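You operate a simulated robot arm through the tools that you are given. There is no shell and no other tool. Be economical: measure what you need, move in short steps, check, and stop when the job is done.

You run a simulated two-armed robot. Do the job below in one go: nothing can be reset, and whatever is moved stays where it is left.

Task
Take the napkin from the worktop under the window and hang it over the handle of the oven door.

The check looks at the end state, three seconds after you hand in, the way a careful person would. Anything else that was tipped, shoved, dropped, spilled or broken makes it a failure. Flat cloth is picked up by pressing the open fingertips on it (5 to 10 N) and closing them slowly along it; thin cloth reads only 2 to 8 mm in the jaws.

Robot
Two 7-joint arms with two-finger parallel grippers on one trunk, on a base that drives. Base frame: it is fixed to the floor where the robot stands at the start and does not move with it; the origin is under the middle of the robot, x ahead of it, y to its left, z up; the surface under the hand at the start is at about z = 0.86. Lengths are in m, angles in rad, forces in N, time in s.
The left shoulder is at the start at [0.07, 0.13, 1.03], the right one opposite. With the tool pointing down near the work surface each hand reaches from about 0.1 to 0.5 m from the robot's upright axis, wherever it stands, measured 20 degrees to its own side. Payload 1.57 kg a hand.
The tool frame of a hand sits at the grasp point between the pads (the TCP): z along the fingers, y along the line on which they close. The tips reach 0.03 m beyond it. The gripper opens to 0.08 m. The fingers are 0.017 m wide and 0.012 m thick; the gripper's body (0.04 by 0.082 m) begins 0.08 m behind the TCP.
Orientation is that of the tool frame in the base frame, as a unit quaternion [w, x, y, z]. With the fingers straight down and closing along the base's y, the tool's x points along the base's -x, its y along +y and its z along -z.

Tools
- The arms move only by the tool servo_tool. It takes "left_steps", "right_steps" or both (then of equal length, played together; a hand with none holds still); each is a list of rows, each an object (a shift or turn left out is 0, a gripper value left out holds the last) with "gripper": the finger opening in m, from 0 to 0.08; "travel": the shift along the tool's x, y, z in m, a list of three; "delta_rot": the turn, a rotation vector about the tool's x, y, z in rad, a list of three. In form: [{"gripper": gripper, "travel": [x, y, z], "delta_rot": [wx, wy, wz]}, ...]. A call has 1 to 20 rows; each row shifts and turns the commanded pose from where the row before left it, along the tool's axes as they then stand. Rows are played at 5 a second. More than 0.05 m and 0.15 rad between two rows, or a gripper value outside its range, and nothing of the call is played. Where a pose cannot be reached the arm comes as near as it can. A force on the tool above 40 N (or 10 N above the force at the start of the call, whichever is more), or a blocked arm, ends the call early, and 0.2 s more pass. The fingers move at their own pace (about 0.108 m/s each) and stop on an object; they squeeze with about 23 N. The grip force told is the motor's: it shows also when the fingers shut on nothing. Time passes only in rows, and 0.2 s behind the last, so rows that do not move let the fingers close. It gives the time, the measured TCP pose, the force on the tool (base axes), the opening and the grip force at its end, in the units of the frame above (readings bear some noise), with the torque about the TCP (base axes, N m) and any sound that the robot's microphone picked up, and new pictures: "show" is both (left out), scene, wrist or none (wrist: the cameras of the hands that moved).
- Cameras (640 x 400 px; columns grow to the right, rows downward): "scene" is now at [0.14, -0.0088, 1.265]; the picture's right is [-0.09, -1.00, 0.00], its down [-0.54, 0.05, -0.84] and it looks along [0.84, -0.08, -0.54] (base axes); focal length 279 px, centre (320, 200). "left" rides on the left gripper at [0.072, 0.007, -0.122] in its tool frame; the picture's right is [-0.09, 1.00, 0.00], its down [-0.84, -0.08, -0.54] and it looks along [-0.54, -0.05, 0.84] (tool axes); focal length 238 px, centre (320, 200). "right" rides on the right gripper at [0.072, -0.006, -0.122] in its tool frame; the picture's right is [0.09, 1.00, 0.00], its down [-0.84, 0.08, -0.54] and it looks along [-0.54, 0.05, 0.84] (tool axes); focal length 238 px, centre (320, 200). There is no depth. A picture from a camera that has moved, and an enlarged one, comes with that camera's place and axes in the base frame and with its lens.
- raise_lower(by): slides the trunk up (or, below 0, down) by that many m; the arms and the scene camera ride with it, the base frame stays. It gives what a move gives, with no picture.
- roll_base(legs): drives the robot by 1 to 6 legs, each [ahead, left, turn to the left] in m, m and rad, along the robot's own axes; the way and the turn of a leg run together, so that a leg with both is an arc; at most 1.5 m and 3.142 rad a leg. The arms and the cameras ride along, it lands a little off, and it stops where it bumps. It gives what a move gives, and a new picture of the scene camera.
- turn_head(pan, tilt): turns the head with the scene camera to pan (to the left, within 1.501 rad either way) and tilt (down, from -0.506 to 1.204), counted from straight ahead of the robot. It gives what a move gives, and a new picture of the scene camera.
- close_up(camera, box): a new picture of the part [left, top, right, bottom] of that camera's present view, enlarged. It takes no simulated time.
- job_done(): hands the job in; it is judged then, once.

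Go step by step. Nothing tells you exact positions but the pictures and the camera data: compare them with the known pose of the tool, close in by small moves and look again before you grip or let go. The budget is 120 turns and 260 pictures, counting those below and the enlarged ones. Unless the task says otherwise, let go and move clear before handing in, and close with one line.

The tools are called after "Emit:" as a command line: name --argument value ..., lists and objects as JSON in quotes. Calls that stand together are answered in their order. servo_tool: Moves the arms, as the interface text tells. Its arguments: {"type":"object","properties":{"left_steps":{"type":"array"},"right_steps":{"type":"array"},"show":{"type":"string","enum":["both","scene","wrist","none"]}},"required":[]} The other tools are called the same way: raise_lower (by) slides the trunk up or down; roll_base (legs) drives the base; turn_head (pan, tilt) turns the head that bears the scene camera; close_up (camera, box) takes an enlarged picture of a part of a camera's view; job_done () hands the job in.

At the start:

```text
time: 0.0
left_eef_pos: [0.4029, 0.2129, 1.0195]
left_tool_rot: [0.0, -0.001, 1.0, -0.001]
left_force: [0.2, 0.6, 0.3]
left_ft_torque: [-0.02, 0.02, 0.0]
left_width: 0.08
left_gripper_force: 0.1
right_eef_pos: [0.3564, -0.1283, 1.1003]
right_tool_rot: [0.001, 0.0, 1.0, 0.001]
right_force: [0.1, 0.9, 0.6]
right_ft_torque: [0.03, 0.03, 0.02]
right_width: 0.08
right_gripper_force: 0.0
trunk travel left (down, up): [-0.668, 0.272]
robot x, y, heading: [0.0018, -0.0007, -0.003]
head pan, tilt: [-0.093, 0.571]
```

scene: 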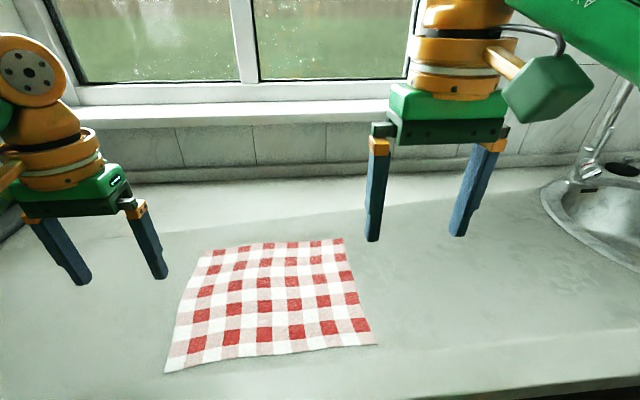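
right: 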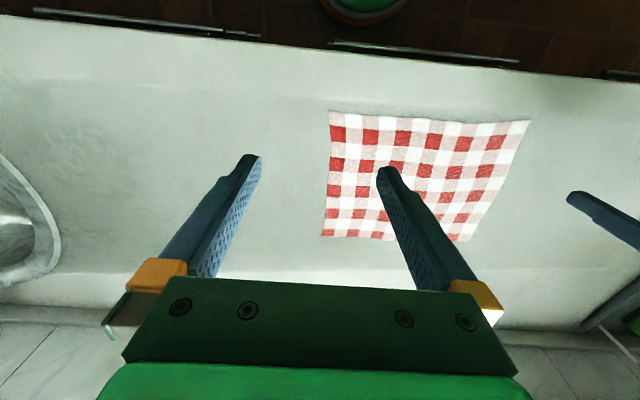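
left: 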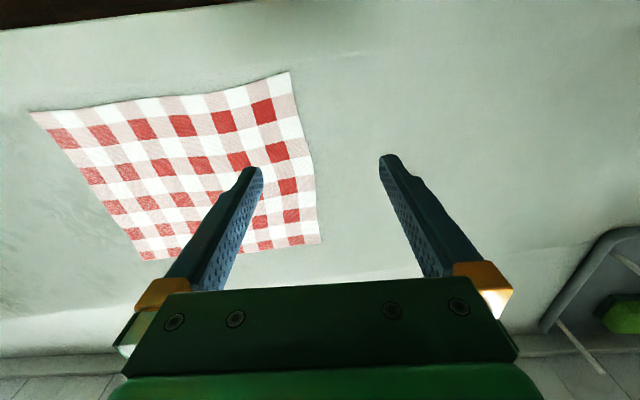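

The napkin lies flat ahead at about x 0.35–0.60, y −0.11–0.19. I don't know where the oven is yet, so I look around first.

Emit:
turn_head --pan 1.4 --tilt 0.5

Emit:
turn_head --pan -1.4 --tilt 0.5

```text
time: 1.6
left_eef_pos: [0.4028, 0.2124, 1.019]
left_tool_rot: [0.0, -0.002, 1.0, -0.001]
left_force: [0.4, 0.8, 0.1]
left_ft_torque: [-0.03, 0.01, -0.03]
left_width: 0.08
left_gripper_force: 0.0
right_eef_pos: [0.356, -0.1276, 1.1003]
right_tool_rot: [0.001, 0.0, 1.0, 0.0]
right_force: [-0.2, 0.0, 1.0]
right_ft_torque: [0.0, 0.0, 0.04]
right_width: 0.0798
right_gripper_force: 0.1
trunk travel left (down, up): [-0.668, 0.272]
robot x, y, heading: [0.0015, 0.0036, -0.001]
head pan, tilt: [1.4, 0.499]
camera scene: at [0.0667, 0.089, 1.2715], right [0.99, -0.17, 0.0], down [-0.08, -0.47, -0.88], along [0.15, 0.86, -0.48], focal length 279 px, centre (320, 200)
```

scene: 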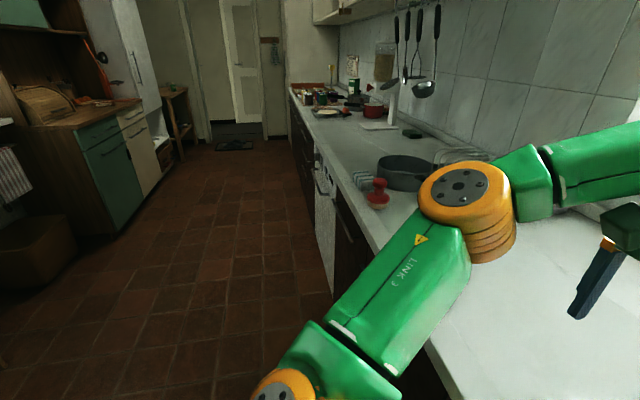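

```text
time: 4.1
left_eef_pos: [0.4012, 0.2133, 1.0194]
left_tool_rot: [0.0, -0.001, 1.0, 0.0]
left_force: [0.4, 0.0, -0.7]
left_ft_torque: [-0.02, 0.0, -0.03]
left_width: 0.0799
left_gripper_force: 0.1
right_eef_pos: [0.3569, -0.1277, 1.1002]
right_tool_rot: [0.0, 0.0, 1.0, 0.0]
right_force: [0.7, 0.0, -0.3]
right_ft_torque: [0.0, 0.04, 0.01]
right_width: 0.08
right_gripper_force: 0.1
trunk travel left (down, up): [-0.668, 0.272]
robot x, y, heading: [-0.0046, -0.001, 0.005]
head pan, tilt: [-1.4, 0.499]
camera scene: at [0.0667, -0.0903, 1.2715], right [-0.99, -0.17, 0.0], down [-0.08, 0.47, -0.88], along [0.15, -0.87, -0.48], focal length 279 px, centre (320, 200)
```

scene: 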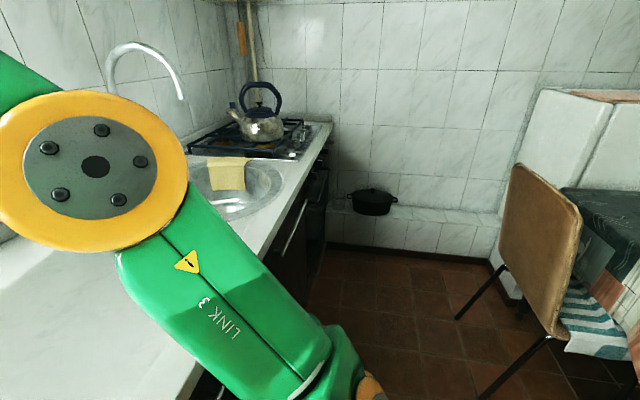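

The hob with the kettle is at the right end of the counter, with a dark oven front beneath it. I zoom in there and on the white appliance to the left to tell which is the oven.

Emit:
close_up --camera "scene" --box '[230, 110, 390, 270]'

Emit:
turn_head --pan 1.4 --tilt 0.5

Emit:
close_up --camera "scene" --box '[260, 80, 420, 280]'

```text
2.50 times, centred on (310, 190) of scene
camera zoom: at [0.0667, -0.0903, 1.2715], right [-0.99, -0.17, 0.0], down [-0.08, 0.47, -0.88], along [0.15, -0.87, -0.48], focal length 698 px, centre (345, 225)
```

zoom: 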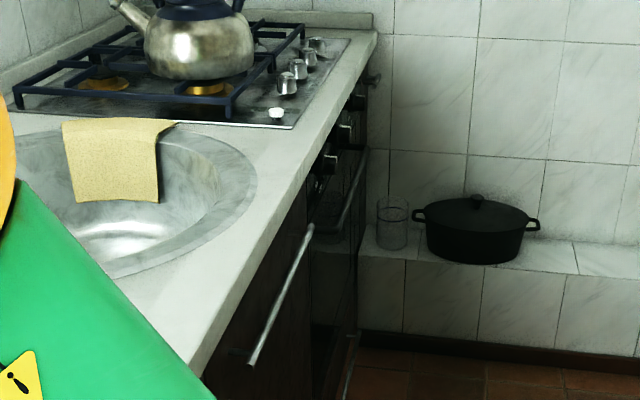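

```text
time: 6.5
left_eef_pos: [0.4004, 0.2133, 1.02]
left_tool_rot: [0.0, -0.001, 1.0, -0.001]
left_force: [-0.5, 0.2, 0.6]
left_ft_torque: [0.0, 0.01, 0.02]
left_width: 0.08
left_gripper_force: 0.0
right_eef_pos: [0.3576, -0.1268, 1.1005]
right_tool_rot: [0.002, 0.0, 1.0, 0.0]
right_force: [-0.2, 0.2, -0.2]
right_ft_torque: [0.0, 0.01, -0.02]
right_width: 0.08
right_gripper_force: 0.1
trunk travel left (down, up): [-0.668, 0.272]
robot x, y, heading: [0.0004, 0.0004, -0.001]
head pan, tilt: [1.4, 0.499]
camera scene: at [0.0667, 0.089, 1.2715], right [0.99, -0.17, 0.0], down [-0.08, -0.47, -0.88], along [0.15, 0.87, -0.48], focal length 279 px, centre (320, 200)
```

scene: 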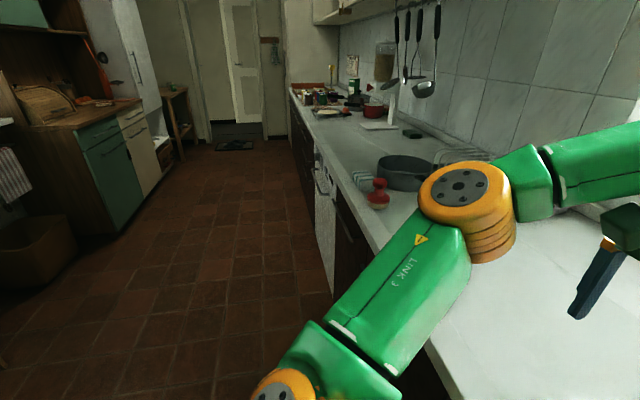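

```text
2.00 times, centred on (340, 180) of scene
camera zoom: at [0.0667, 0.089, 1.2715], right [0.99, -0.17, 0.0], down [-0.08, -0.47, -0.88], along [0.15, 0.87, -0.48], focal length 559 px, centre (280, 240)
```

zoom: 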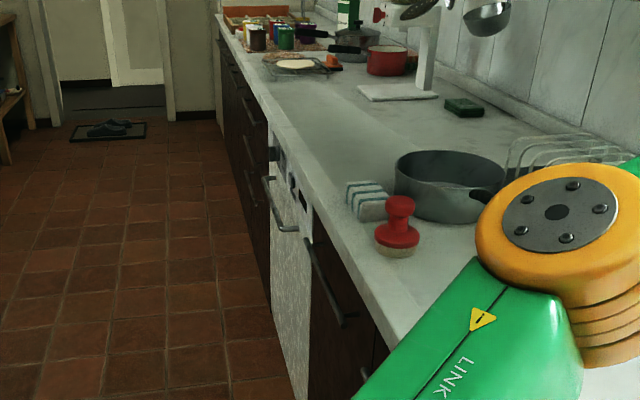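

The oven is the dark front under the hob at the right end, with a bar handle below its knobs. I turn back to the napkin and bring both hands above its near corners.

Emit:
turn_head --pan 0.0 --tilt 0.75

Emit:
servo_tool --left_steps '[{"gripper": 0.05, "travel": [0.003, -0.016, 0.02]}, {"travel": [0.003, -0.016, 0.02]}, {"travel": [0.003, -0.016, 0.02]}, {"travel": [0.003, -0.015, 0.02]}, {"travel": [0, 0, 0.02]}]' --right_steps '[{"gripper": 0.05, "travel": [-0.008, 0.01, 0.036]}, {"travel": [-0.008, 0.01, 0.036]}, {"travel": [-0.008, 0.01, 0.036]}, {"travel": [-0.007, 0.011, 0.036]}, {"travel": [-0.007, 0.01, 0.036]}]'

```text
time: 8.1
left_eef_pos: [0.4017, 0.2134, 1.0193]
left_tool_rot: [0.0, 0.0, 1.0, -0.001]
left_force: [0.6, 0.6, -0.1]
left_ft_torque: [-0.01, 0.01, 0.0]
left_width: 0.0802
left_gripper_force: 0.2
right_eef_pos: [0.3568, -0.1279, 1.1006]
right_tool_rot: [0.001, 0.001, 1.0, 0.001]
right_force: [0.0, 0.7, 0.3]
right_ft_torque: [0.0, 0.02, 0.0]
right_width: 0.0798
right_gripper_force: 0.1
trunk travel left (down, up): [-0.668, 0.272]
robot x, y, heading: [0.0007, 0.0007, 0.002]
head pan, tilt: [0.0, 0.75]
camera scene: at [0.134, -0.0006, 1.2495], right [0.0, -1.0, 0.0], down [-0.68, 0.0, -0.73], along [0.73, 0.0, -0.68], focal length 279 px, centre (320, 200)
```

scene: 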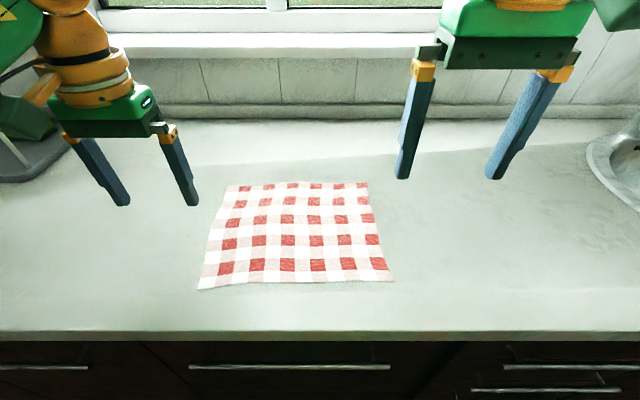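

```text
time: 9.3
left_eef_pos: [0.3912, 0.1499, 0.919]
left_tool_rot: [-0.001, -0.001, 1.0, -0.001]
left_force: [0.3, -0.1, 0.4]
left_ft_torque: [0.0, 0.04, 0.0]
left_width: 0.0498
left_gripper_force: 0.1
right_eef_pos: [0.3987, -0.0741, 0.9199]
right_tool_rot: [0.001, 0.001, 1.0, 0.0]
right_force: [-0.4, -0.3, 0.1]
right_ft_torque: [-0.03, 0.01, -0.01]
right_width: 0.05
right_gripper_force: 0.0
trunk travel left (down, up): [-0.668, 0.272]
robot x, y, heading: [-0.0007, 0.0001, -0.001]
head pan, tilt: [0.0, 0.75]
camera scene: at [0.1352, 0.0, 1.2494], right [0.0, -1.0, 0.0], down [-0.68, 0.0, -0.73], along [0.73, 0.0, -0.68], focal length 279 px, centre (320, 200)
camera right: at [0.3273, -0.0805, 1.0414], right [-0.09, 1.0, 0.0], down [0.84, 0.08, 0.54], along [0.54, 0.05, -0.84], focal length 238 px, centre (320, 200)
camera left: at [0.3193, 0.1572, 1.0413], right [0.09, 1.0, 0.0], down [0.84, -0.07, 0.54], along [0.54, -0.05, -0.84], focal length 238 px, centre (320, 200)
```

scene: 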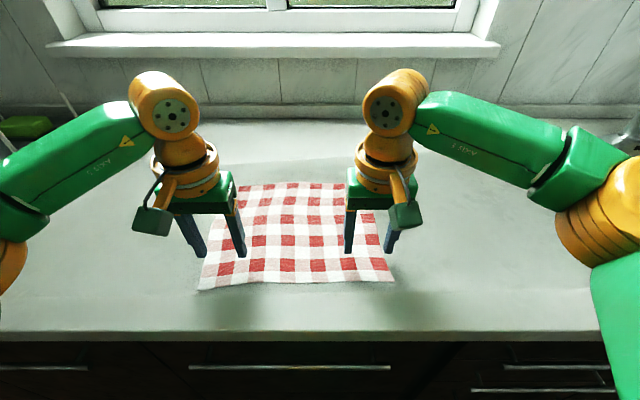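
right: 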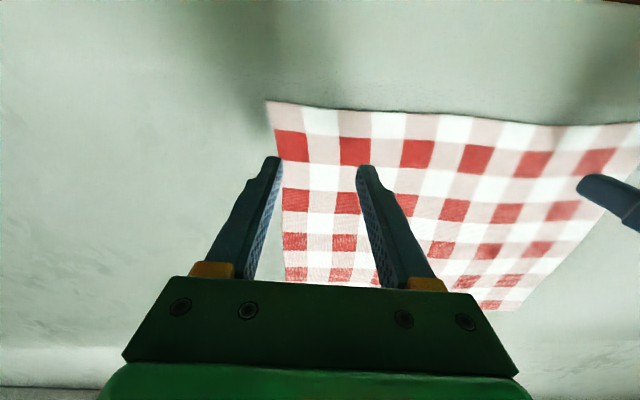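
left: 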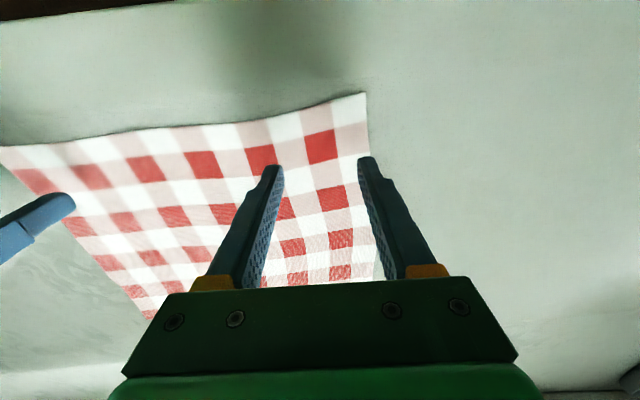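

The hands are over the two near corners, and the cameras confirm those corners at (0.35, 0.186) and (0.364, −0.116). I shift a little toward the near edge and lower towards contact.

Emit:
servo_tool --left_steps '[{"travel": [0.019, 0, 0.01]}, {"travel": [0, 0, 0.01]}, {"travel": [0, 0, 0.007]}, {"travel": [0, 0, 0]}]' --right_steps '[{"travel": [0.013, 0, 0.01]}, {"travel": [0, 0, 0.01]}, {"travel": [0, 0, 0.007]}, {"travel": [0, 0, 0]}]' --show "wrist"

```text
time: 10.3
left_eef_pos: [0.3707, 0.1502, 0.8925]
left_tool_rot: [0.0, -0.001, 1.0, -0.001]
left_force: [0.4, 0.1, -0.3]
left_ft_torque: [0.0, 0.03, -0.04]
left_width: 0.0504
left_gripper_force: 0.1
right_eef_pos: [0.3831, -0.0771, 0.8943]
right_tool_rot: [0.001, 0.0, 1.0, 0.001]
right_force: [-0.1, 0.1, -0.7]
right_ft_torque: [-0.01, 0.0, 0.01]
right_width: 0.05
right_gripper_force: 0.0
trunk travel left (down, up): [-0.668, 0.272]
robot x, y, heading: [-0.0002, 0.0025, -0.004]
head pan, tilt: [0.0, 0.75]
camera right: at [0.3112, -0.0833, 1.0155], right [-0.09, 1.0, 0.0], down [0.84, 0.08, 0.54], along [0.54, 0.05, -0.84], focal length 238 px, centre (320, 200)
camera left: at [0.2984, 0.1577, 1.0138], right [0.09, 1.0, 0.0], down [0.84, -0.07, 0.54], along [0.54, -0.05, -0.84], focal length 238 px, centre (320, 200)
```

right: 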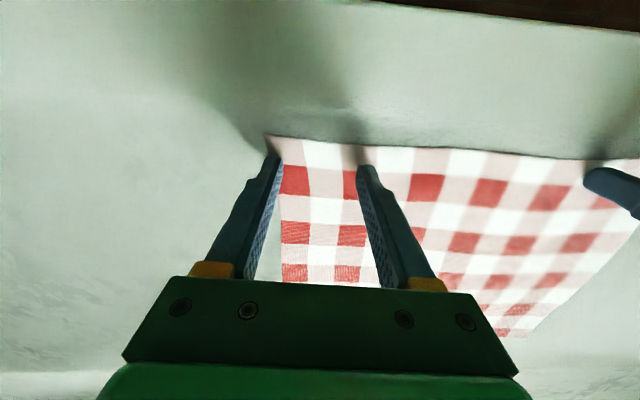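
left: 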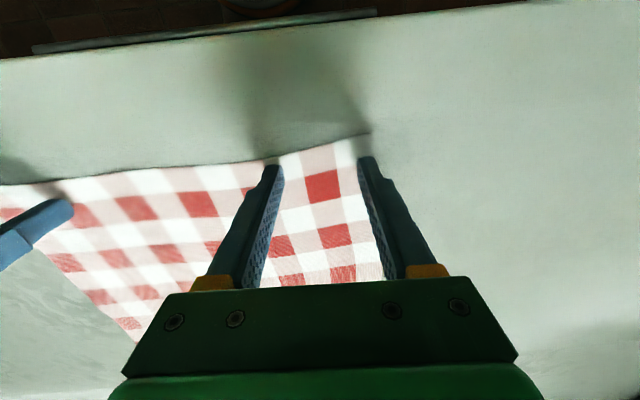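

The outer fingers sit right at the cloth's side edges, so I shift both hands inward by about 1 cm and press down gently.

Emit:
servo_tool --left_steps '[{"travel": [0, -0.01, 0]}, {"travel": [0, 0, 0.002]}, {"travel": [0, 0, 0.002]}, {"travel": [0, 0, 0.001]}]' --right_steps '[{"travel": [0, 0.012, 0]}, {"travel": [0, 0, 0.002]}, {"travel": [0, 0, 0.002]}, {"travel": [0, 0, 0.002]}]' --show "none"

```text
time: 11.4
left_eef_pos: [0.3684, 0.1386, 0.8923]
left_tool_rot: [0.006, 0.0, 1.0, -0.002]
left_force: [0.6, -0.1, 21.5]
left_ft_torque: [0.41, 0.1, 0.02]
left_width: 0.0498
left_gripper_force: 0.1
right_eef_pos: [0.3783, -0.0662, 0.8914]
right_tool_rot: [0.007, 0.001, 1.0, 0.001]
right_force: [0.9, 0.1, 17.5]
right_ft_torque: [-0.52, 0.08, 0.0]
right_width: 0.0499
right_gripper_force: 0.1
trunk travel left (down, up): [-0.668, 0.272]
robot x, y, heading: [0.0048, 0.0014, -0.005]
head pan, tilt: [0.0, 0.75]
stopped in row 4 (left hand): the force on the tool passed its limit at 42 N (the readings are from after the stop); the commanded pose is now the measured one
```

Contact is made and stiff: 21 N left and 17 N right. I ease off by about a millimetre to get into the 5–10 N range.

Emit:
servo_tool --left_steps '[{"travel": [0, 0, -0.0008]}, {}]' --right_steps '[{"travel": [0, 0, -0.0006]}, {}]' --show "wrist"

```text
time: 12.1
left_eef_pos: [0.3685, 0.1385, 0.8919]
left_tool_rot: [0.006, -0.001, 1.0, -0.001]
left_force: [3.4, 3.1, 26.9]
left_ft_torque: [0.41, 0.03, -0.05]
left_width: 0.05
left_gripper_force: 0.1
right_eef_pos: [0.3786, -0.0672, 0.8908]
right_tool_rot: [0.005, 0.001, 1.0, 0.002]
right_force: [-2.0, -1.0, 10.0]
right_ft_torque: [-0.33, 0.12, -0.02]
right_width: 0.0503
right_gripper_force: 0.0
trunk travel left (down, up): [-0.668, 0.272]
robot x, y, heading: [0.0007, 0.0006, 0.001]
head pan, tilt: [0.0, 0.75]
camera right: at [0.3065, -0.0722, 1.012], right [-0.09, 1.0, 0.0], down [0.83, 0.07, 0.55], along [0.55, 0.05, -0.83], focal length 238 px, centre (320, 200)
camera left: at [0.2941, 0.1459, 1.0118], right [0.09, 1.0, 0.0], down [0.83, -0.07, 0.55], along [0.55, -0.05, -0.83], focal length 238 px, centre (320, 200)
```

right: 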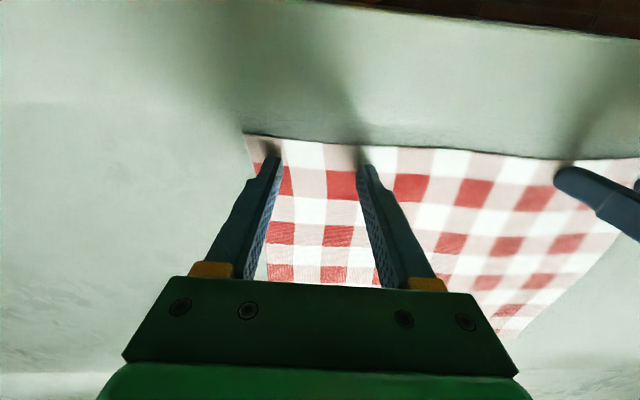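
left: 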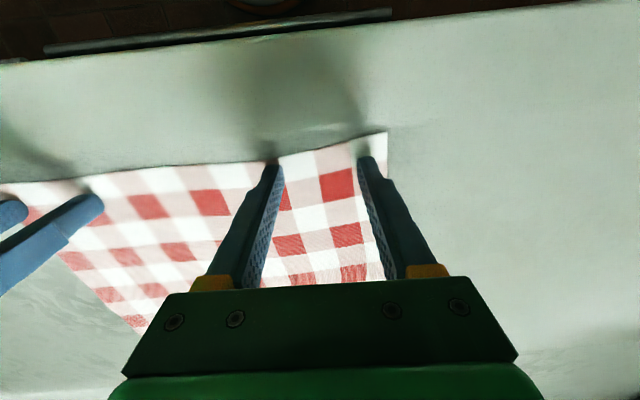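

Both hands are well placed on the cloth. I lift the left slightly, then close both slowly.

Emit:
servo_tool --left_steps '[{"travel": [0, 0, -0.0012]}, {}, {"gripper": 0.044}, {"gripper": 0.038}, {"gripper": 0.032}, {"gripper": 0.026}, {"gripper": 0.02}, {"gripper": 0.014}, {"gripper": 0.008}, {"gripper": 0.0}, {}, {}]' --right_steps '[{"travel": [0, 0, -0.0002]}, {}, {"gripper": 0.044}, {"gripper": 0.038}, {"gripper": 0.032}, {"gripper": 0.026}, {"gripper": 0.02}, {"gripper": 0.014}, {"gripper": 0.008}, {"gripper": 0.0}, {}, {}]' --show "wrist"

```text
time: 14.7
left_eef_pos: [0.3676, 0.1384, 0.892]
left_tool_rot: [0.004, -0.001, 1.0, -0.003]
left_force: [0.5, -6.9, 3.1]
left_ft_torque: [-0.2, 0.0, -0.01]
left_width: 0.0021
left_gripper_force: 23.5
right_eef_pos: [0.3793, -0.0654, 0.8909]
right_tool_rot: [0.005, 0.0, 1.0, 0.001]
right_force: [-1.0, 5.0, 23.5]
right_ft_torque: [-0.02, 0.16, 0.03]
right_width: 0.0017
right_gripper_force: 22.9
trunk travel left (down, up): [-0.668, 0.272]
robot x, y, heading: [-0.0026, 0.0021, 0.0]
head pan, tilt: [0.0, 0.75]
camera right: at [0.3072, -0.072, 1.0119], right [-0.09, 1.0, 0.0], down [0.83, 0.07, 0.55], along [0.55, 0.05, -0.83], focal length 238 px, centre (320, 200)
camera left: at [0.2947, 0.1462, 1.0122], right [0.09, 1.0, 0.0], down [0.83, -0.07, 0.55], along [0.55, -0.05, -0.84], focal length 238 px, centre (320, 200)
```

right: 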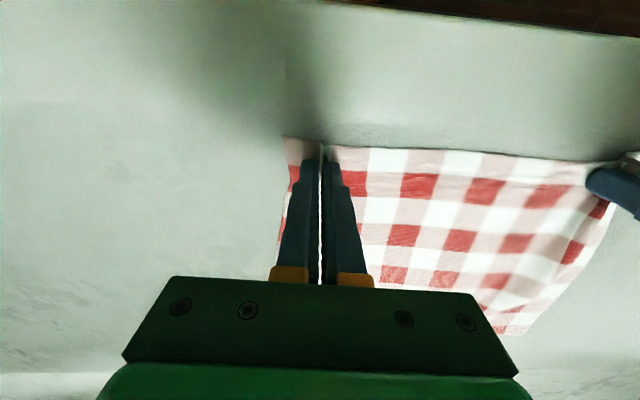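
left: 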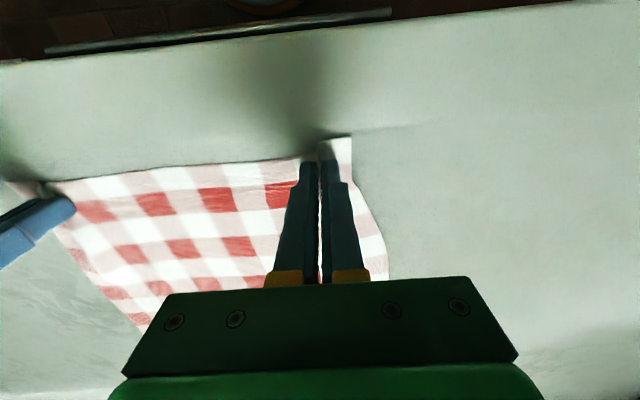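

Both jaws read about 2 mm with cloth in them. I lift to check the hold.

Emit:
servo_tool --left_steps '[{"travel": [0, 0, -0.02]}, {"travel": [0, 0, -0.02]}, {"travel": [0, 0, -0.03]}, {"travel": [0, 0, -0.03]}, {"travel": [0, 0, -0.03]}, {}]' --right_steps '[{"travel": [0, 0, -0.02]}, {"travel": [0, 0, -0.02]}, {"travel": [0, 0, -0.03]}, {"travel": [0, 0, -0.03]}, {"travel": [0, 0, -0.03]}, {}]'

```text
time: 16.1
left_eef_pos: [0.3731, 0.1408, 1.0188]
left_tool_rot: [0.002, -0.002, 1.0, -0.001]
left_force: [0.4, -7.5, -0.6]
left_ft_torque: [-0.23, -0.04, 0.01]
left_width: 0.002
left_gripper_force: 22.2
right_eef_pos: [0.3809, -0.0639, 1.018]
right_tool_rot: [0.002, 0.001, 1.0, 0.001]
right_force: [-0.3, 8.3, 0.0]
right_ft_torque: [0.22, -0.03, 0.03]
right_width: 0.0019
right_gripper_force: 22.5
trunk travel left (down, up): [-0.668, 0.272]
robot x, y, heading: [-0.005, 0.0006, 0.001]
head pan, tilt: [0.0, 0.75]
camera scene: at [0.1348, -0.0006, 1.2494], right [0.0, -1.0, 0.0], down [-0.68, 0.0, -0.73], along [0.73, 0.0, -0.68], focal length 279 px, centre (320, 200)
camera right: at [0.3094, -0.0709, 1.1392], right [-0.09, 1.0, 0.0], down [0.83, 0.08, 0.55], along [0.54, 0.05, -0.84], focal length 238 px, centre (320, 200)
camera left: at [0.3014, 0.1487, 1.1398], right [0.09, 1.0, 0.0], down [0.84, -0.07, 0.55], along [0.54, -0.05, -0.84], focal length 238 px, centre (320, 200)
```

scene: 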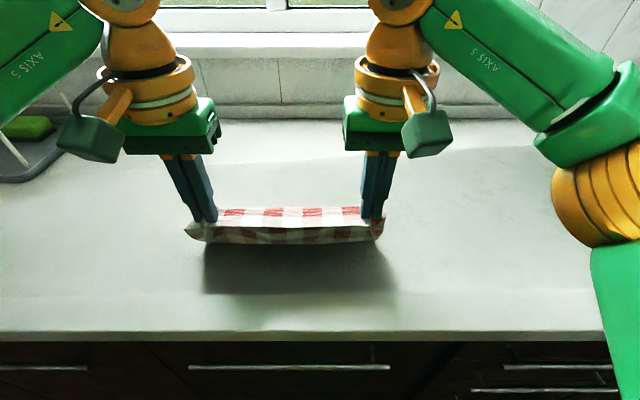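
right: 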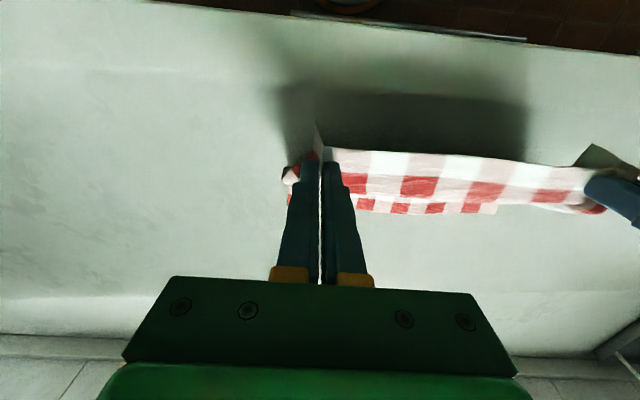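
left: 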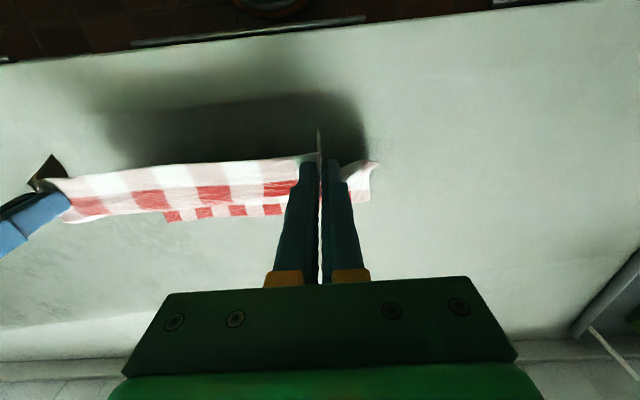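

The napkin is lifted, with about 8 N of sideways tension. I ease the hands together a little, raise some more and take a closer look at how it hangs.

Emit:
servo_tool --left_steps '[{"travel": [0, -0.004, -0.03]}, {"travel": [0, 0, -0.03]}, {"travel": [0, 0, -0.03]}, {"travel": [0, 0, -0.03]}, {}, {}]' --right_steps '[{"travel": [0, 0.004, -0.03]}, {"travel": [0, 0, -0.03]}, {"travel": [0, 0, -0.03]}, {"travel": [0, 0, -0.03]}, {}, {}]' --show "both"

Emit:
close_up --camera "scene" --box '[150, 60, 450, 260]'

```text
time: 17.4
left_eef_pos: [0.3561, 0.1385, 1.1112]
left_tool_rot: [0.003, -0.001, 1.0, -0.002]
left_force: [0.3, -5.1, -1.5]
left_ft_torque: [-0.17, -0.06, 0.03]
left_width: 0.0019
left_gripper_force: 22.9
left hand out of reach, approached as far as the arm can: row 3, 4
right_eef_pos: [0.3825, -0.059, 1.0696]
right_tool_rot: [0.004, 0.0, 1.0, 0.001]
right_force: [-0.8, 5.6, 1.6]
right_ft_torque: [0.19, 0.05, 0.04]
right_width: 0.0016
right_gripper_force: 23.2
right hand out of reach, approached as far as the arm can: row 2, 3, 4
trunk travel left (down, up): [-0.668, 0.272]
robot x, y, heading: [0.0003, -0.0004, 0.004]
head pan, tilt: [0.0, 0.75]
camera scene: at [0.1343, -0.0011, 1.2495], right [0.0, -1.0, 0.0], down [-0.68, 0.0, -0.73], along [0.73, 0.0, -0.68], focal length 279 px, centre (320, 200)
camera right: at [0.3102, -0.0662, 1.1904], right [-0.09, 1.0, 0.0], down [0.83, 0.07, 0.55], along [0.55, 0.05, -0.84], focal length 238 px, centre (320, 200)
camera left: at [0.2823, 0.1464, 1.2326], right [0.09, 1.0, 0.0], down [0.83, -0.07, 0.55], along [0.54, -0.05, -0.84], focal length 238 px, centre (320, 200)
```

scene: 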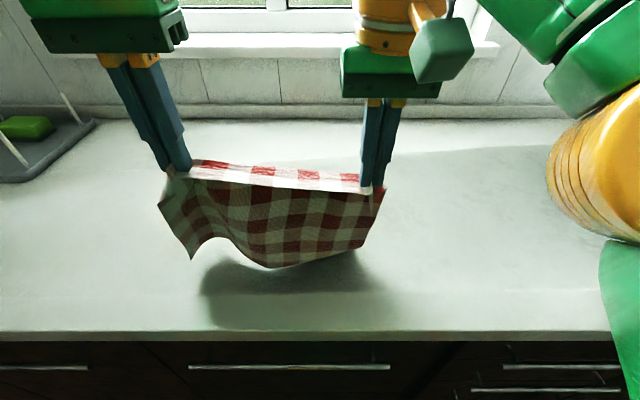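
right: 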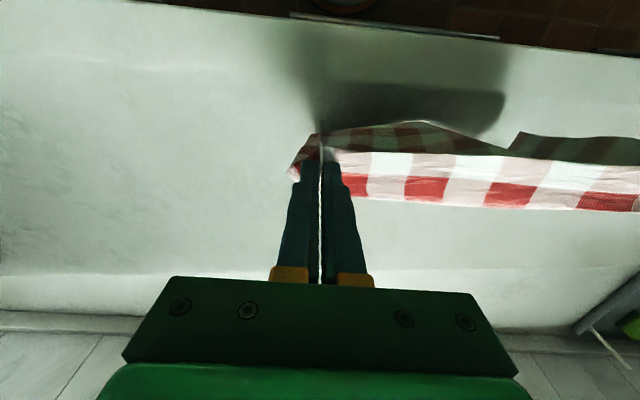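
left: 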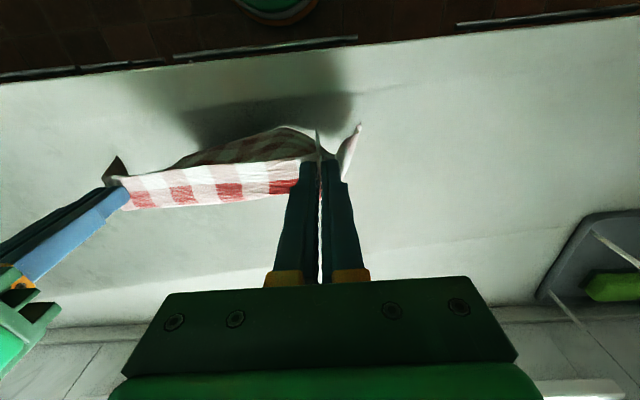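

```text
2.00 times, centred on (300, 160) of scene
camera zoom: at [0.1343, -0.0011, 1.2495], right [0.0, -1.0, 0.0], down [-0.68, 0.0, -0.73], along [0.73, 0.0, -0.68], focal length 559 px, centre (360, 280)
```

zoom: 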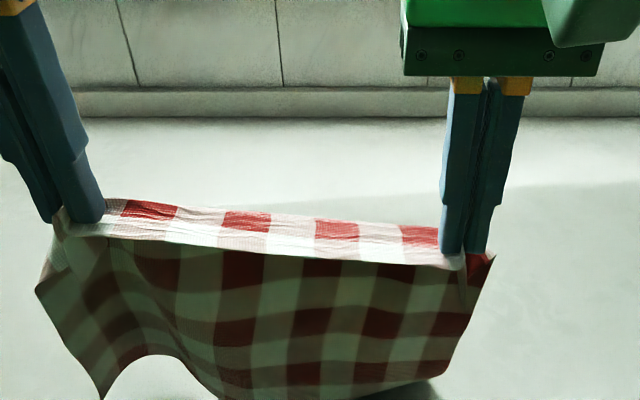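

The napkin hangs from both hands. I level the hands, draw them back toward the trunk and raise the trunk so the cloth clears the counter.

Emit:
servo_tool --left_steps '[{"travel": [0, 0, 0.02]}, {"travel": [0, 0, 0.02]}, {}]' --right_steps '[{"travel": [0.013, 0, 0]}, {"travel": [0.013, 0, 0]}, {}]' --show "none"

Emit:
raise_lower --by 0.08

Emit:
turn_head --pan -1.5 --tilt 0.9

```text
time: 18.2
left_eef_pos: [0.3561, 0.1385, 1.0715]
left_tool_rot: [0.002, -0.002, 1.0, -0.002]
left_force: [0.4, 0.3, -0.6]
left_ft_torque: [-0.01, -0.01, 0.01]
left_width: 0.0018
left_gripper_force: 22.7
right_eef_pos: [0.3555, -0.0577, 1.068]
right_tool_rot: [0.002, 0.001, 1.0, 0.001]
right_force: [-0.1, 0.3, 0.4]
right_ft_torque: [0.01, 0.0, 0.01]
right_width: 0.0018
right_gripper_force: 23.0
trunk travel left (down, up): [-0.668, 0.272]
robot x, y, heading: [-0.0014, 0.0024, 0.0]
head pan, tilt: [0.0, 0.75]
```

```text
time: 19.4
left_eef_pos: [0.3549, 0.139, 1.1507]
left_tool_rot: [0.002, -0.002, 1.0, -0.001]
left_force: [0.0, 0.2, -0.1]
left_ft_torque: [-0.01, 0.01, -0.01]
left_width: 0.0022
left_gripper_force: 23.0
right_eef_pos: [0.3564, -0.0597, 1.148]
right_tool_rot: [0.002, 0.001, 1.0, 0.001]
right_force: [0.6, 0.1, -0.9]
right_ft_torque: [0.02, 0.02, -0.02]
right_width: 0.0018
right_gripper_force: 22.7
trunk travel left (down, up): [-0.748, 0.192]
robot x, y, heading: [0.0002, 0.0019, -0.001]
head pan, tilt: [0.0, 0.75]
```

```text
time: 21.0
left_eef_pos: [0.3557, 0.139, 1.1518]
left_tool_rot: [0.002, -0.002, 1.0, -0.002]
left_force: [-0.5, -0.4, 0.2]
left_ft_torque: [-0.03, 0.02, -0.05]
left_width: 0.002
left_gripper_force: 23.3
right_eef_pos: [0.3564, -0.0586, 1.1479]
right_tool_rot: [0.001, 0.001, 1.0, 0.0]
right_force: [-0.1, 0.3, -1.8]
right_ft_torque: [0.0, 0.03, -0.01]
right_width: 0.0019
right_gripper_force: 23.1
trunk travel left (down, up): [-0.748, 0.192]
robot x, y, heading: [-0.0021, -0.0002, 0.001]
head pan, tilt: [-1.499, 0.901]
camera scene: at [0.0567, -0.076, 1.3176], right [-1.0, -0.07, 0.0], down [-0.06, 0.78, -0.62], along [0.04, -0.62, -0.78], focal length 279 px, centre (320, 200)
```

scene: 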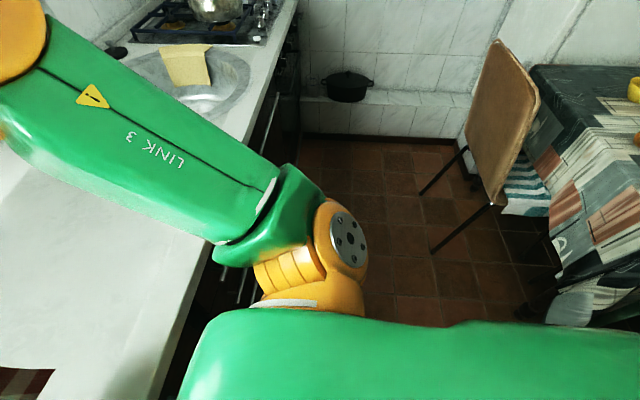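

The way to the oven is a corridor between the counter edge (x≈0.275) and the chair legs (x≈−0.5). I back off 0.13 m, then slide to the right in stages.

Emit:
roll_base --legs '[[-0.13, 0, 0], [0, -0.5, 0]]'

```text
time: 24.9
left_eef_pos: [0.2272, -0.3621, 1.1507]
left_tool_rot: [0.002, -0.004, 1.0, -0.003]
left_force: [-0.5, 0.2, 0.0]
left_ft_torque: [0.03, 0.01, 0.01]
left_width: 0.0021
left_gripper_force: 23.0
right_eef_pos: [0.2293, -0.559, 1.1484]
right_tool_rot: [0.002, -0.002, 1.0, 0.001]
right_force: [0.2, 0.0, -0.6]
right_ft_torque: [0.02, 0.0, 0.01]
right_width: 0.0017
right_gripper_force: 23.2
trunk travel left (down, up): [-0.748, 0.192]
robot x, y, heading: [-0.1273, -0.5026, 0.003]
head pan, tilt: [-1.499, 0.901]
camera scene: at [-0.0701, -0.5779, 1.3177], right [-1.0, -0.08, 0.0], down [-0.06, 0.78, -0.62], along [0.05, -0.62, -0.78], focal length 279 px, centre (320, 200)
```

scene: 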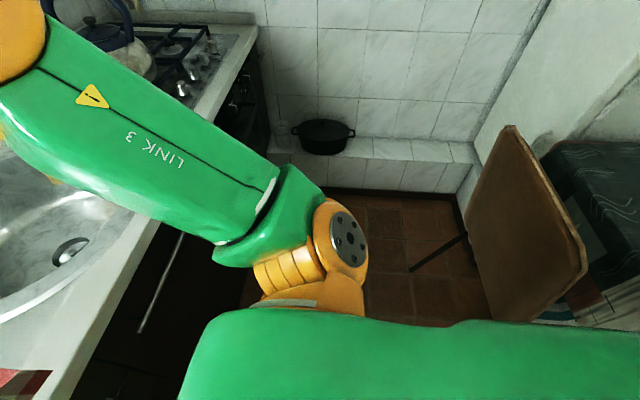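

The chair back is a plane at x≈−0.49, behind the robot. I continue right and look down at the oven.

Emit:
roll_base --legs '[[0.02, -0.3, 0]]'

Emit:
turn_head --pan -0.9 --tilt 0.9

```text
time: 26.9
left_eef_pos: [0.2496, -0.6543, 1.1521]
left_tool_rot: [0.001, -0.007, 1.0, -0.003]
left_force: [-1.0, -0.1, -0.4]
left_ft_torque: [0.01, -0.01, -0.03]
left_width: 0.0018
left_gripper_force: 22.6
right_eef_pos: [0.2516, -0.8521, 1.1484]
right_tool_rot: [0.001, -0.005, 1.0, 0.0]
right_force: [0.6, 0.2, 0.1]
right_ft_torque: [-0.03, 0.0, -0.03]
right_width: 0.0018
right_gripper_force: 23.2
trunk travel left (down, up): [-0.748, 0.192]
robot x, y, heading: [-0.1075, -0.7978, 0.011]
head pan, tilt: [-1.499, 0.901]
camera scene: at [-0.0473, -0.8721, 1.3177], right [-1.0, -0.08, 0.0], down [-0.06, 0.78, -0.62], along [0.05, -0.62, -0.78], focal length 279 px, centre (320, 200)
```

scene: 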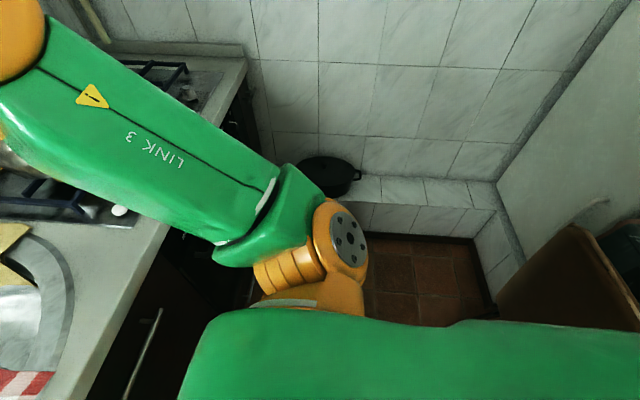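

```text
time: 27.9
left_eef_pos: [0.2485, -0.6553, 1.1511]
left_tool_rot: [0.002, -0.007, 1.0, -0.002]
left_force: [0.2, 0.6, 0.1]
left_ft_torque: [0.01, 0.01, 0.0]
left_width: 0.0022
left_gripper_force: 23.1
right_eef_pos: [0.2515, -0.8548, 1.148]
right_tool_rot: [0.001, -0.005, 1.0, 0.002]
right_force: [0.0, 0.3, 0.6]
right_ft_torque: [-0.02, 0.0, -0.01]
right_width: 0.0015
right_gripper_force: 22.7
trunk travel left (down, up): [-0.748, 0.192]
robot x, y, heading: [-0.1035, -0.7991, 0.008]
head pan, tilt: [-0.901, 0.901]
camera scene: at [-0.0059, -0.8576, 1.3176], right [-0.78, -0.63, 0.0], down [-0.49, 0.61, -0.62], along [0.39, -0.48, -0.78], focal length 279 px, centre (320, 200)
```

scene: 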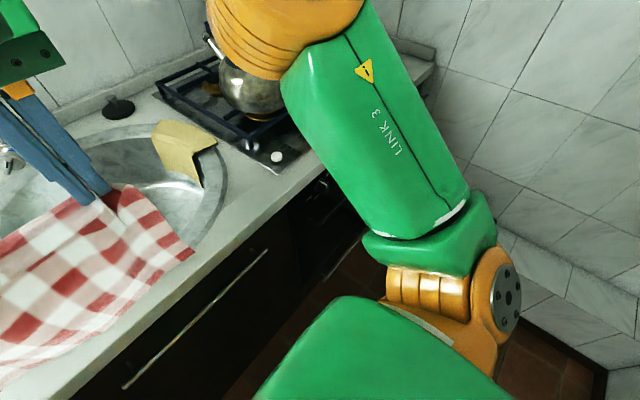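

Clear so far. I continue 0.3 m further right and look at the oven front.

Emit:
roll_base --legs '[[0, -0.3, -0.01]]'

Emit:
turn_head --pan -0.6 --tilt 1.1

```text
time: 30.0
left_eef_pos: [0.253, -0.9654, 1.1514]
left_tool_rot: [0.001, -0.001, 1.0, -0.003]
left_force: [-0.3, 0.1, 0.0]
left_ft_torque: [0.0, 0.02, -0.01]
left_width: 0.0021
left_gripper_force: 23.0
right_eef_pos: [0.2518, -1.1636, 1.1489]
right_tool_rot: [0.001, 0.001, 1.0, 0.0]
right_force: [0.4, 0.2, 0.4]
right_ft_torque: [0.01, -0.01, -0.01]
right_width: 0.0016
right_gripper_force: 22.4
trunk travel left (down, up): [-0.748, 0.192]
robot x, y, heading: [-0.1033, -1.1038, 0.006]
head pan, tilt: [-0.901, 0.901]
camera scene: at [-0.0054, -1.1634, 1.3177], right [-0.79, -0.62, 0.0], down [-0.49, 0.61, -0.62], along [0.38, -0.49, -0.78], focal length 279 px, centre (320, 200)
```

scene: 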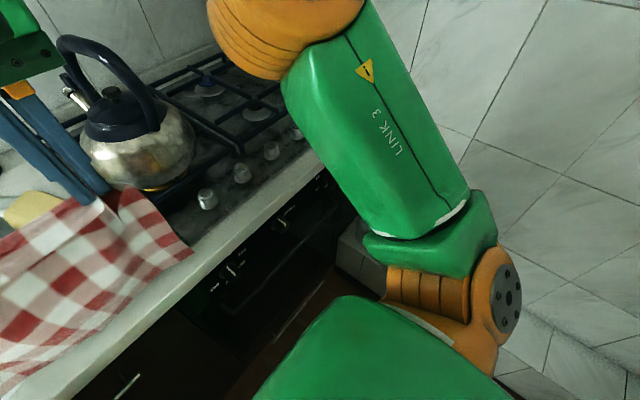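

```text
time: 30.8
left_eef_pos: [0.2514, -0.9683, 1.1517]
left_tool_rot: [0.002, 0.0, 1.0, -0.001]
left_force: [-1.0, 0.9, -0.5]
left_ft_torque: [0.0, 0.01, -0.02]
left_width: 0.0021
left_gripper_force: 22.7
right_eef_pos: [0.2528, -1.1654, 1.1488]
right_tool_rot: [0.002, 0.002, 1.0, 0.001]
right_force: [-0.1, -0.4, 0.2]
right_ft_torque: [0.02, 0.01, -0.01]
right_width: 0.0019
right_gripper_force: 22.3
trunk travel left (down, up): [-0.748, 0.192]
robot x, y, heading: [-0.1004, -1.1064, 0.005]
head pan, tilt: [-0.6, 1.1]
camera scene: at [-0.0002, -1.1425, 1.3038], right [-0.57, -0.82, 0.0], down [-0.73, 0.51, -0.45], along [0.37, -0.26, -0.89], focal length 279 px, centre (320, 200)
```

scene: 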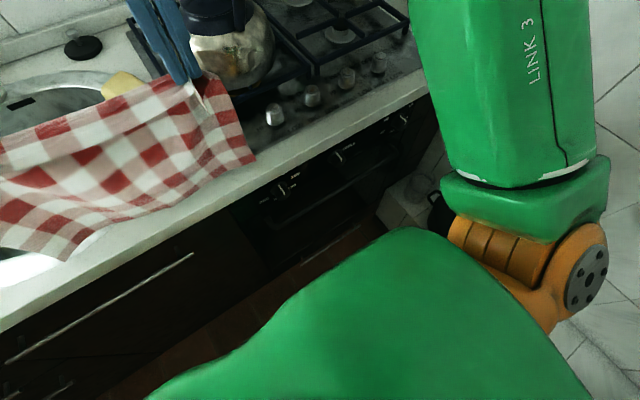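

The oven's knobs and handle come into view below the counter edge. I zoom in to place the bar.

Emit:
close_up --camera "scene" --box '[220, 90, 460, 270]'

```text
2.22 times, centred on (340, 180) of scene
camera zoom: at [-0.0002, -1.1425, 1.3038], right [-0.57, -0.82, 0.0], down [-0.73, 0.51, -0.45], along [0.37, -0.26, -0.89], focal length 621 px, centre (276, 244)
```

zoom: 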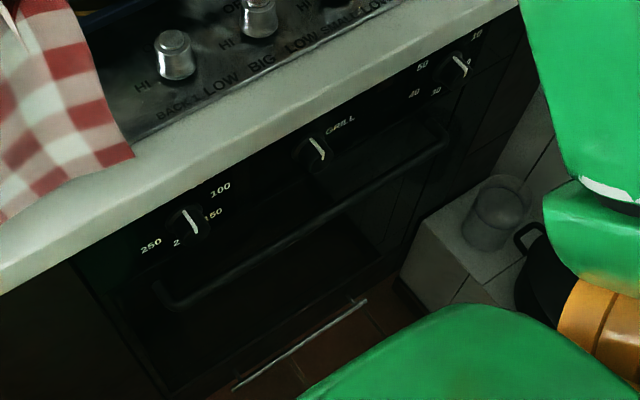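

The oven handle is a dark bar, roughly y −1.19 to −1.58, z ≈ 0.66–0.70, near the counter-edge plane. I need it more exactly, so I retract the hands and lower the trunk for a flatter second view.

Emit:
servo_tool --left_steps '[{"travel": [0.03, 0, 0]}, {"travel": [0.03, 0, 0]}, {"travel": [0.02, 0, 0]}, {}]' --right_steps '[{"travel": [0.03, 0, 0]}, {"travel": [0.03, 0, 0]}, {"travel": [0.02, 0, 0]}, {}]' --show "none"

Emit:
raise_lower --by -0.3

Emit:
turn_head --pan -0.9 --tilt 0.6

```text
time: 31.8
left_eef_pos: [0.1728, -0.9666, 1.1524]
left_tool_rot: [0.002, -0.001, 1.0, -0.001]
left_force: [-0.2, -0.6, 0.4]
left_ft_torque: [-0.01, 0.0, 0.01]
left_width: 0.0017
left_gripper_force: 23.7
right_eef_pos: [0.171, -1.1647, 1.1472]
right_tool_rot: [0.002, 0.002, 1.0, 0.001]
right_force: [0.7, 1.1, 0.3]
right_ft_torque: [0.0, 0.01, -0.01]
right_width: 0.0017
right_gripper_force: 23.0
trunk travel left (down, up): [-0.748, 0.192]
robot x, y, heading: [-0.1021, -1.1042, 0.004]
head pan, tilt: [-0.6, 1.1]
```

```text
time: 34.8
left_eef_pos: [0.1716, -0.9666, 0.8523]
left_tool_rot: [0.002, -0.001, 1.0, -0.002]
left_force: [0.0, 0.4, 0.4]
left_ft_torque: [-0.02, -0.01, 0.0]
left_width: 0.0019
left_gripper_force: 23.0
right_eef_pos: [0.1707, -1.1646, 0.8469]
right_tool_rot: [0.002, 0.001, 1.0, 0.001]
right_force: [0.0, 0.1, 0.3]
right_ft_torque: [-0.02, -0.04, 0.01]
right_width: 0.0016
right_gripper_force: 22.8
trunk travel left (down, up): [-0.448, 0.492]
robot x, y, heading: [-0.1029, -1.1011, 0.001]
head pan, tilt: [-0.6, 1.1]
```

```text
time: 35.7
left_eef_pos: [0.173, -0.9666, 0.8521]
left_tool_rot: [0.002, 0.0, 1.0, -0.002]
left_force: [-0.4, -0.3, 0.4]
left_ft_torque: [-0.02, -0.02, 0.01]
left_width: 0.002
left_gripper_force: 23.6
right_eef_pos: [0.1711, -1.1642, 0.8472]
right_tool_rot: [0.002, 0.002, 1.0, 0.001]
right_force: [0.3, 0.3, 0.6]
right_ft_torque: [-0.02, 0.02, 0.0]
right_width: 0.0017
right_gripper_force: 22.8
trunk travel left (down, up): [-0.448, 0.492]
robot x, y, heading: [-0.1015, -1.1065, -0.005]
head pan, tilt: [-0.901, 0.6]
camera scene: at [0.0025, -1.1756, 1.0423], right [-0.78, -0.62, 0.0], down [-0.35, 0.44, -0.82], along [0.51, -0.65, -0.57], focal length 279 px, centre (320, 200)
```

scene: 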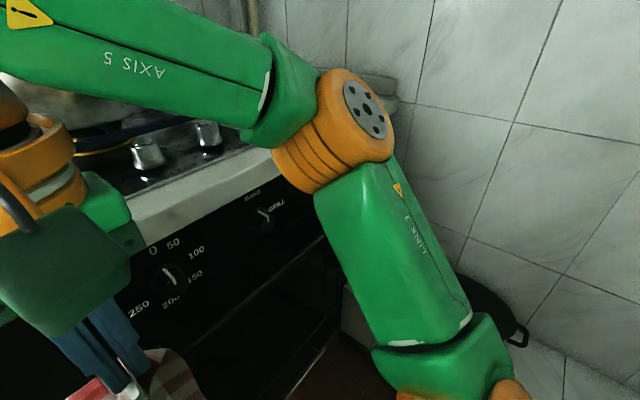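

Emit:
close_up --camera "scene" --box '[100, 180, 380, 390]'

```text
1.90 times, centred on (240, 285) of scene
camera zoom: at [0.0025, -1.1756, 1.0423], right [-0.78, -0.62, 0.0], down [-0.35, 0.44, -0.82], along [0.51, -0.65, -0.57], focal length 532 px, centre (472, 38)
```

zoom: 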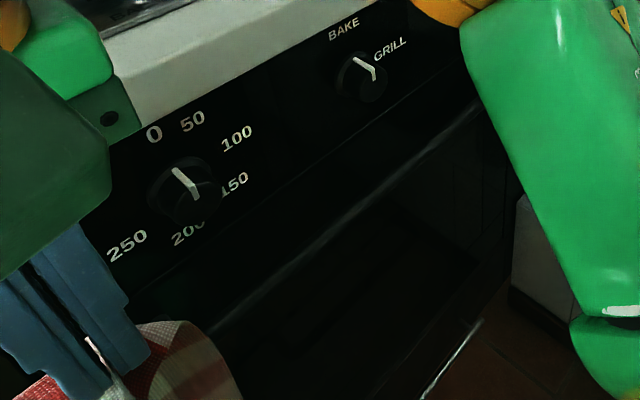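

The estimates still scatter (bar x 0.25–0.29), so I want to look from straight in front. I raise the trunk for a safe move and slide until the hands are centred on the handle.

Emit:
raise_lower --by 0.3

Emit:
roll_base --legs '[[0, -0.15, 0]]'

Emit:
roll_base --legs '[[0, -0.15, 0]]'

Emit:
turn_head --pan 0.0 --tilt 1.1

```text
time: 38.7
left_eef_pos: [0.1737, -0.9662, 1.1531]
left_tool_rot: [0.002, -0.001, 1.0, -0.001]
left_force: [0.1, -0.4, 0.3]
left_ft_torque: [-0.01, -0.02, -0.01]
left_width: 0.0021
left_gripper_force: 22.7
right_eef_pos: [0.1706, -1.1652, 1.1465]
right_tool_rot: [0.001, 0.002, 1.0, 0.001]
right_force: [0.0, 0.0, -0.3]
right_ft_torque: [0.01, 0.03, -0.02]
right_width: 0.002
right_gripper_force: 22.5
trunk travel left (down, up): [-0.748, 0.192]
robot x, y, heading: [-0.1039, -1.1061, -0.0]
head pan, tilt: [-0.901, 0.6]
```

```text
time: 40.1
left_eef_pos: [0.173, -1.1155, 1.1508]
left_tool_rot: [0.002, -0.002, 1.0, -0.003]
left_force: [0.5, -0.4, -1.1]
left_ft_torque: [-0.02, 0.0, 0.04]
left_width: 0.0021
left_gripper_force: 23.5
right_eef_pos: [0.1711, -1.3138, 1.1474]
right_tool_rot: [0.002, 0.0, 1.0, 0.0]
right_force: [-0.6, 0.2, 0.9]
right_ft_torque: [-0.02, 0.01, 0.01]
right_width: 0.0015
right_gripper_force: 22.3
trunk travel left (down, up): [-0.748, 0.192]
robot x, y, heading: [-0.1032, -1.2564, -0.001]
head pan, tilt: [-0.901, 0.6]
camera scene: at [0.0026, -1.3238, 1.3426], right [-0.78, -0.62, 0.0], down [-0.35, 0.44, -0.83], along [0.51, -0.65, -0.56], focal length 279 px, centre (320, 200)
```

scene: 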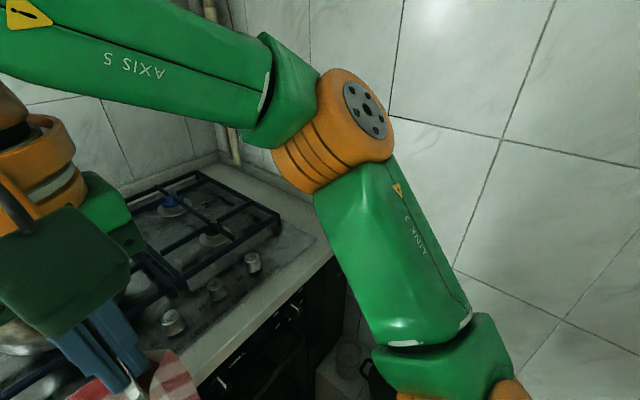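

```text
time: 41.4
left_eef_pos: [0.1722, -1.2639, 1.1518]
left_tool_rot: [0.001, -0.002, 1.0, -0.004]
left_force: [0.5, 0.4, 0.2]
left_ft_torque: [-0.04, 0.0, 0.0]
left_width: 0.0022
left_gripper_force: 22.7
right_eef_pos: [0.1714, -1.462, 1.1472]
right_tool_rot: [0.002, 0.001, 1.0, 0.0]
right_force: [-0.6, -0.2, -0.8]
right_ft_torque: [0.01, 0.01, -0.02]
right_width: 0.0019
right_gripper_force: 23.7
trunk travel left (down, up): [-0.748, 0.192]
robot x, y, heading: [-0.106, -1.4045, 0.0]
head pan, tilt: [-0.901, 0.6]
camera scene: at [0.0024, -1.4724, 1.3425], right [-0.78, -0.62, 0.0], down [-0.35, 0.44, -0.83], along [0.51, -0.65, -0.56], focal length 279 px, centre (320, 200)
```

scene: 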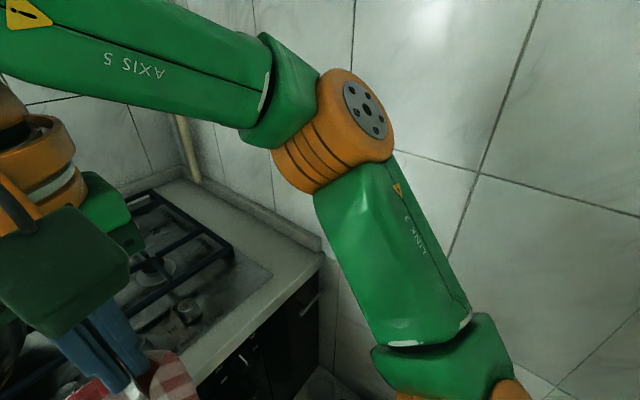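

```text
time: 42.6
left_eef_pos: [0.1722, -1.2668, 1.1512]
left_tool_rot: [0.002, -0.002, 1.0, -0.002]
left_force: [0.1, -0.3, 0.5]
left_ft_torque: [-0.02, 0.0, -0.03]
left_width: 0.0019
left_gripper_force: 23.4
right_eef_pos: [0.1701, -1.4647, 1.1471]
right_tool_rot: [0.002, 0.001, 1.0, 0.0]
right_force: [0.4, -0.2, -0.5]
right_ft_torque: [-0.02, 0.03, -0.01]
right_width: 0.0014
right_gripper_force: 22.4
trunk travel left (down, up): [-0.748, 0.192]
robot x, y, heading: [-0.1062, -1.4082, 0.002]
head pan, tilt: [0.0, 1.1]
camera scene: at [0.0108, -1.4062, 1.3038], right [0.0, -1.0, 0.0], down [-0.89, 0.0, -0.45], along [0.45, 0.0, -0.89], focal length 279 px, centre (320, 200)
```

scene: 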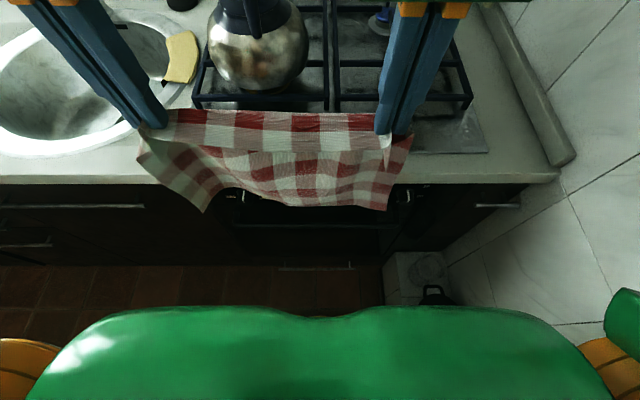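

I'm now centred on the oven. I zoom in on the handle between the knobs.

Emit:
close_up --camera "scene" --box '[200, 170, 440, 290]'

```text
2.67 times, centred on (320, 230) of scene
camera zoom: at [0.0108, -1.4062, 1.3038], right [0.0, -1.0, 0.0], down [-0.89, 0.0, -0.45], along [0.45, 0.0, -0.89], focal length 745 px, centre (320, 120)
```

zoom: 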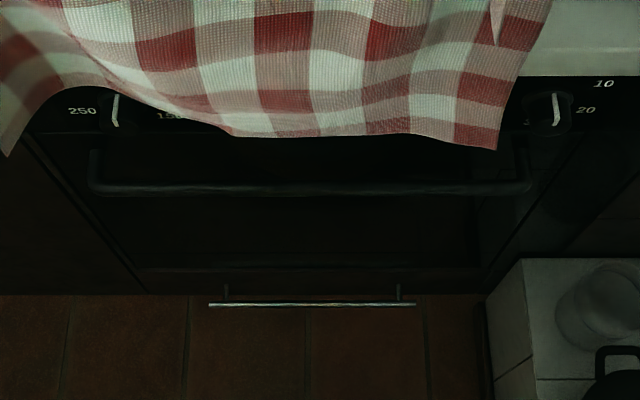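

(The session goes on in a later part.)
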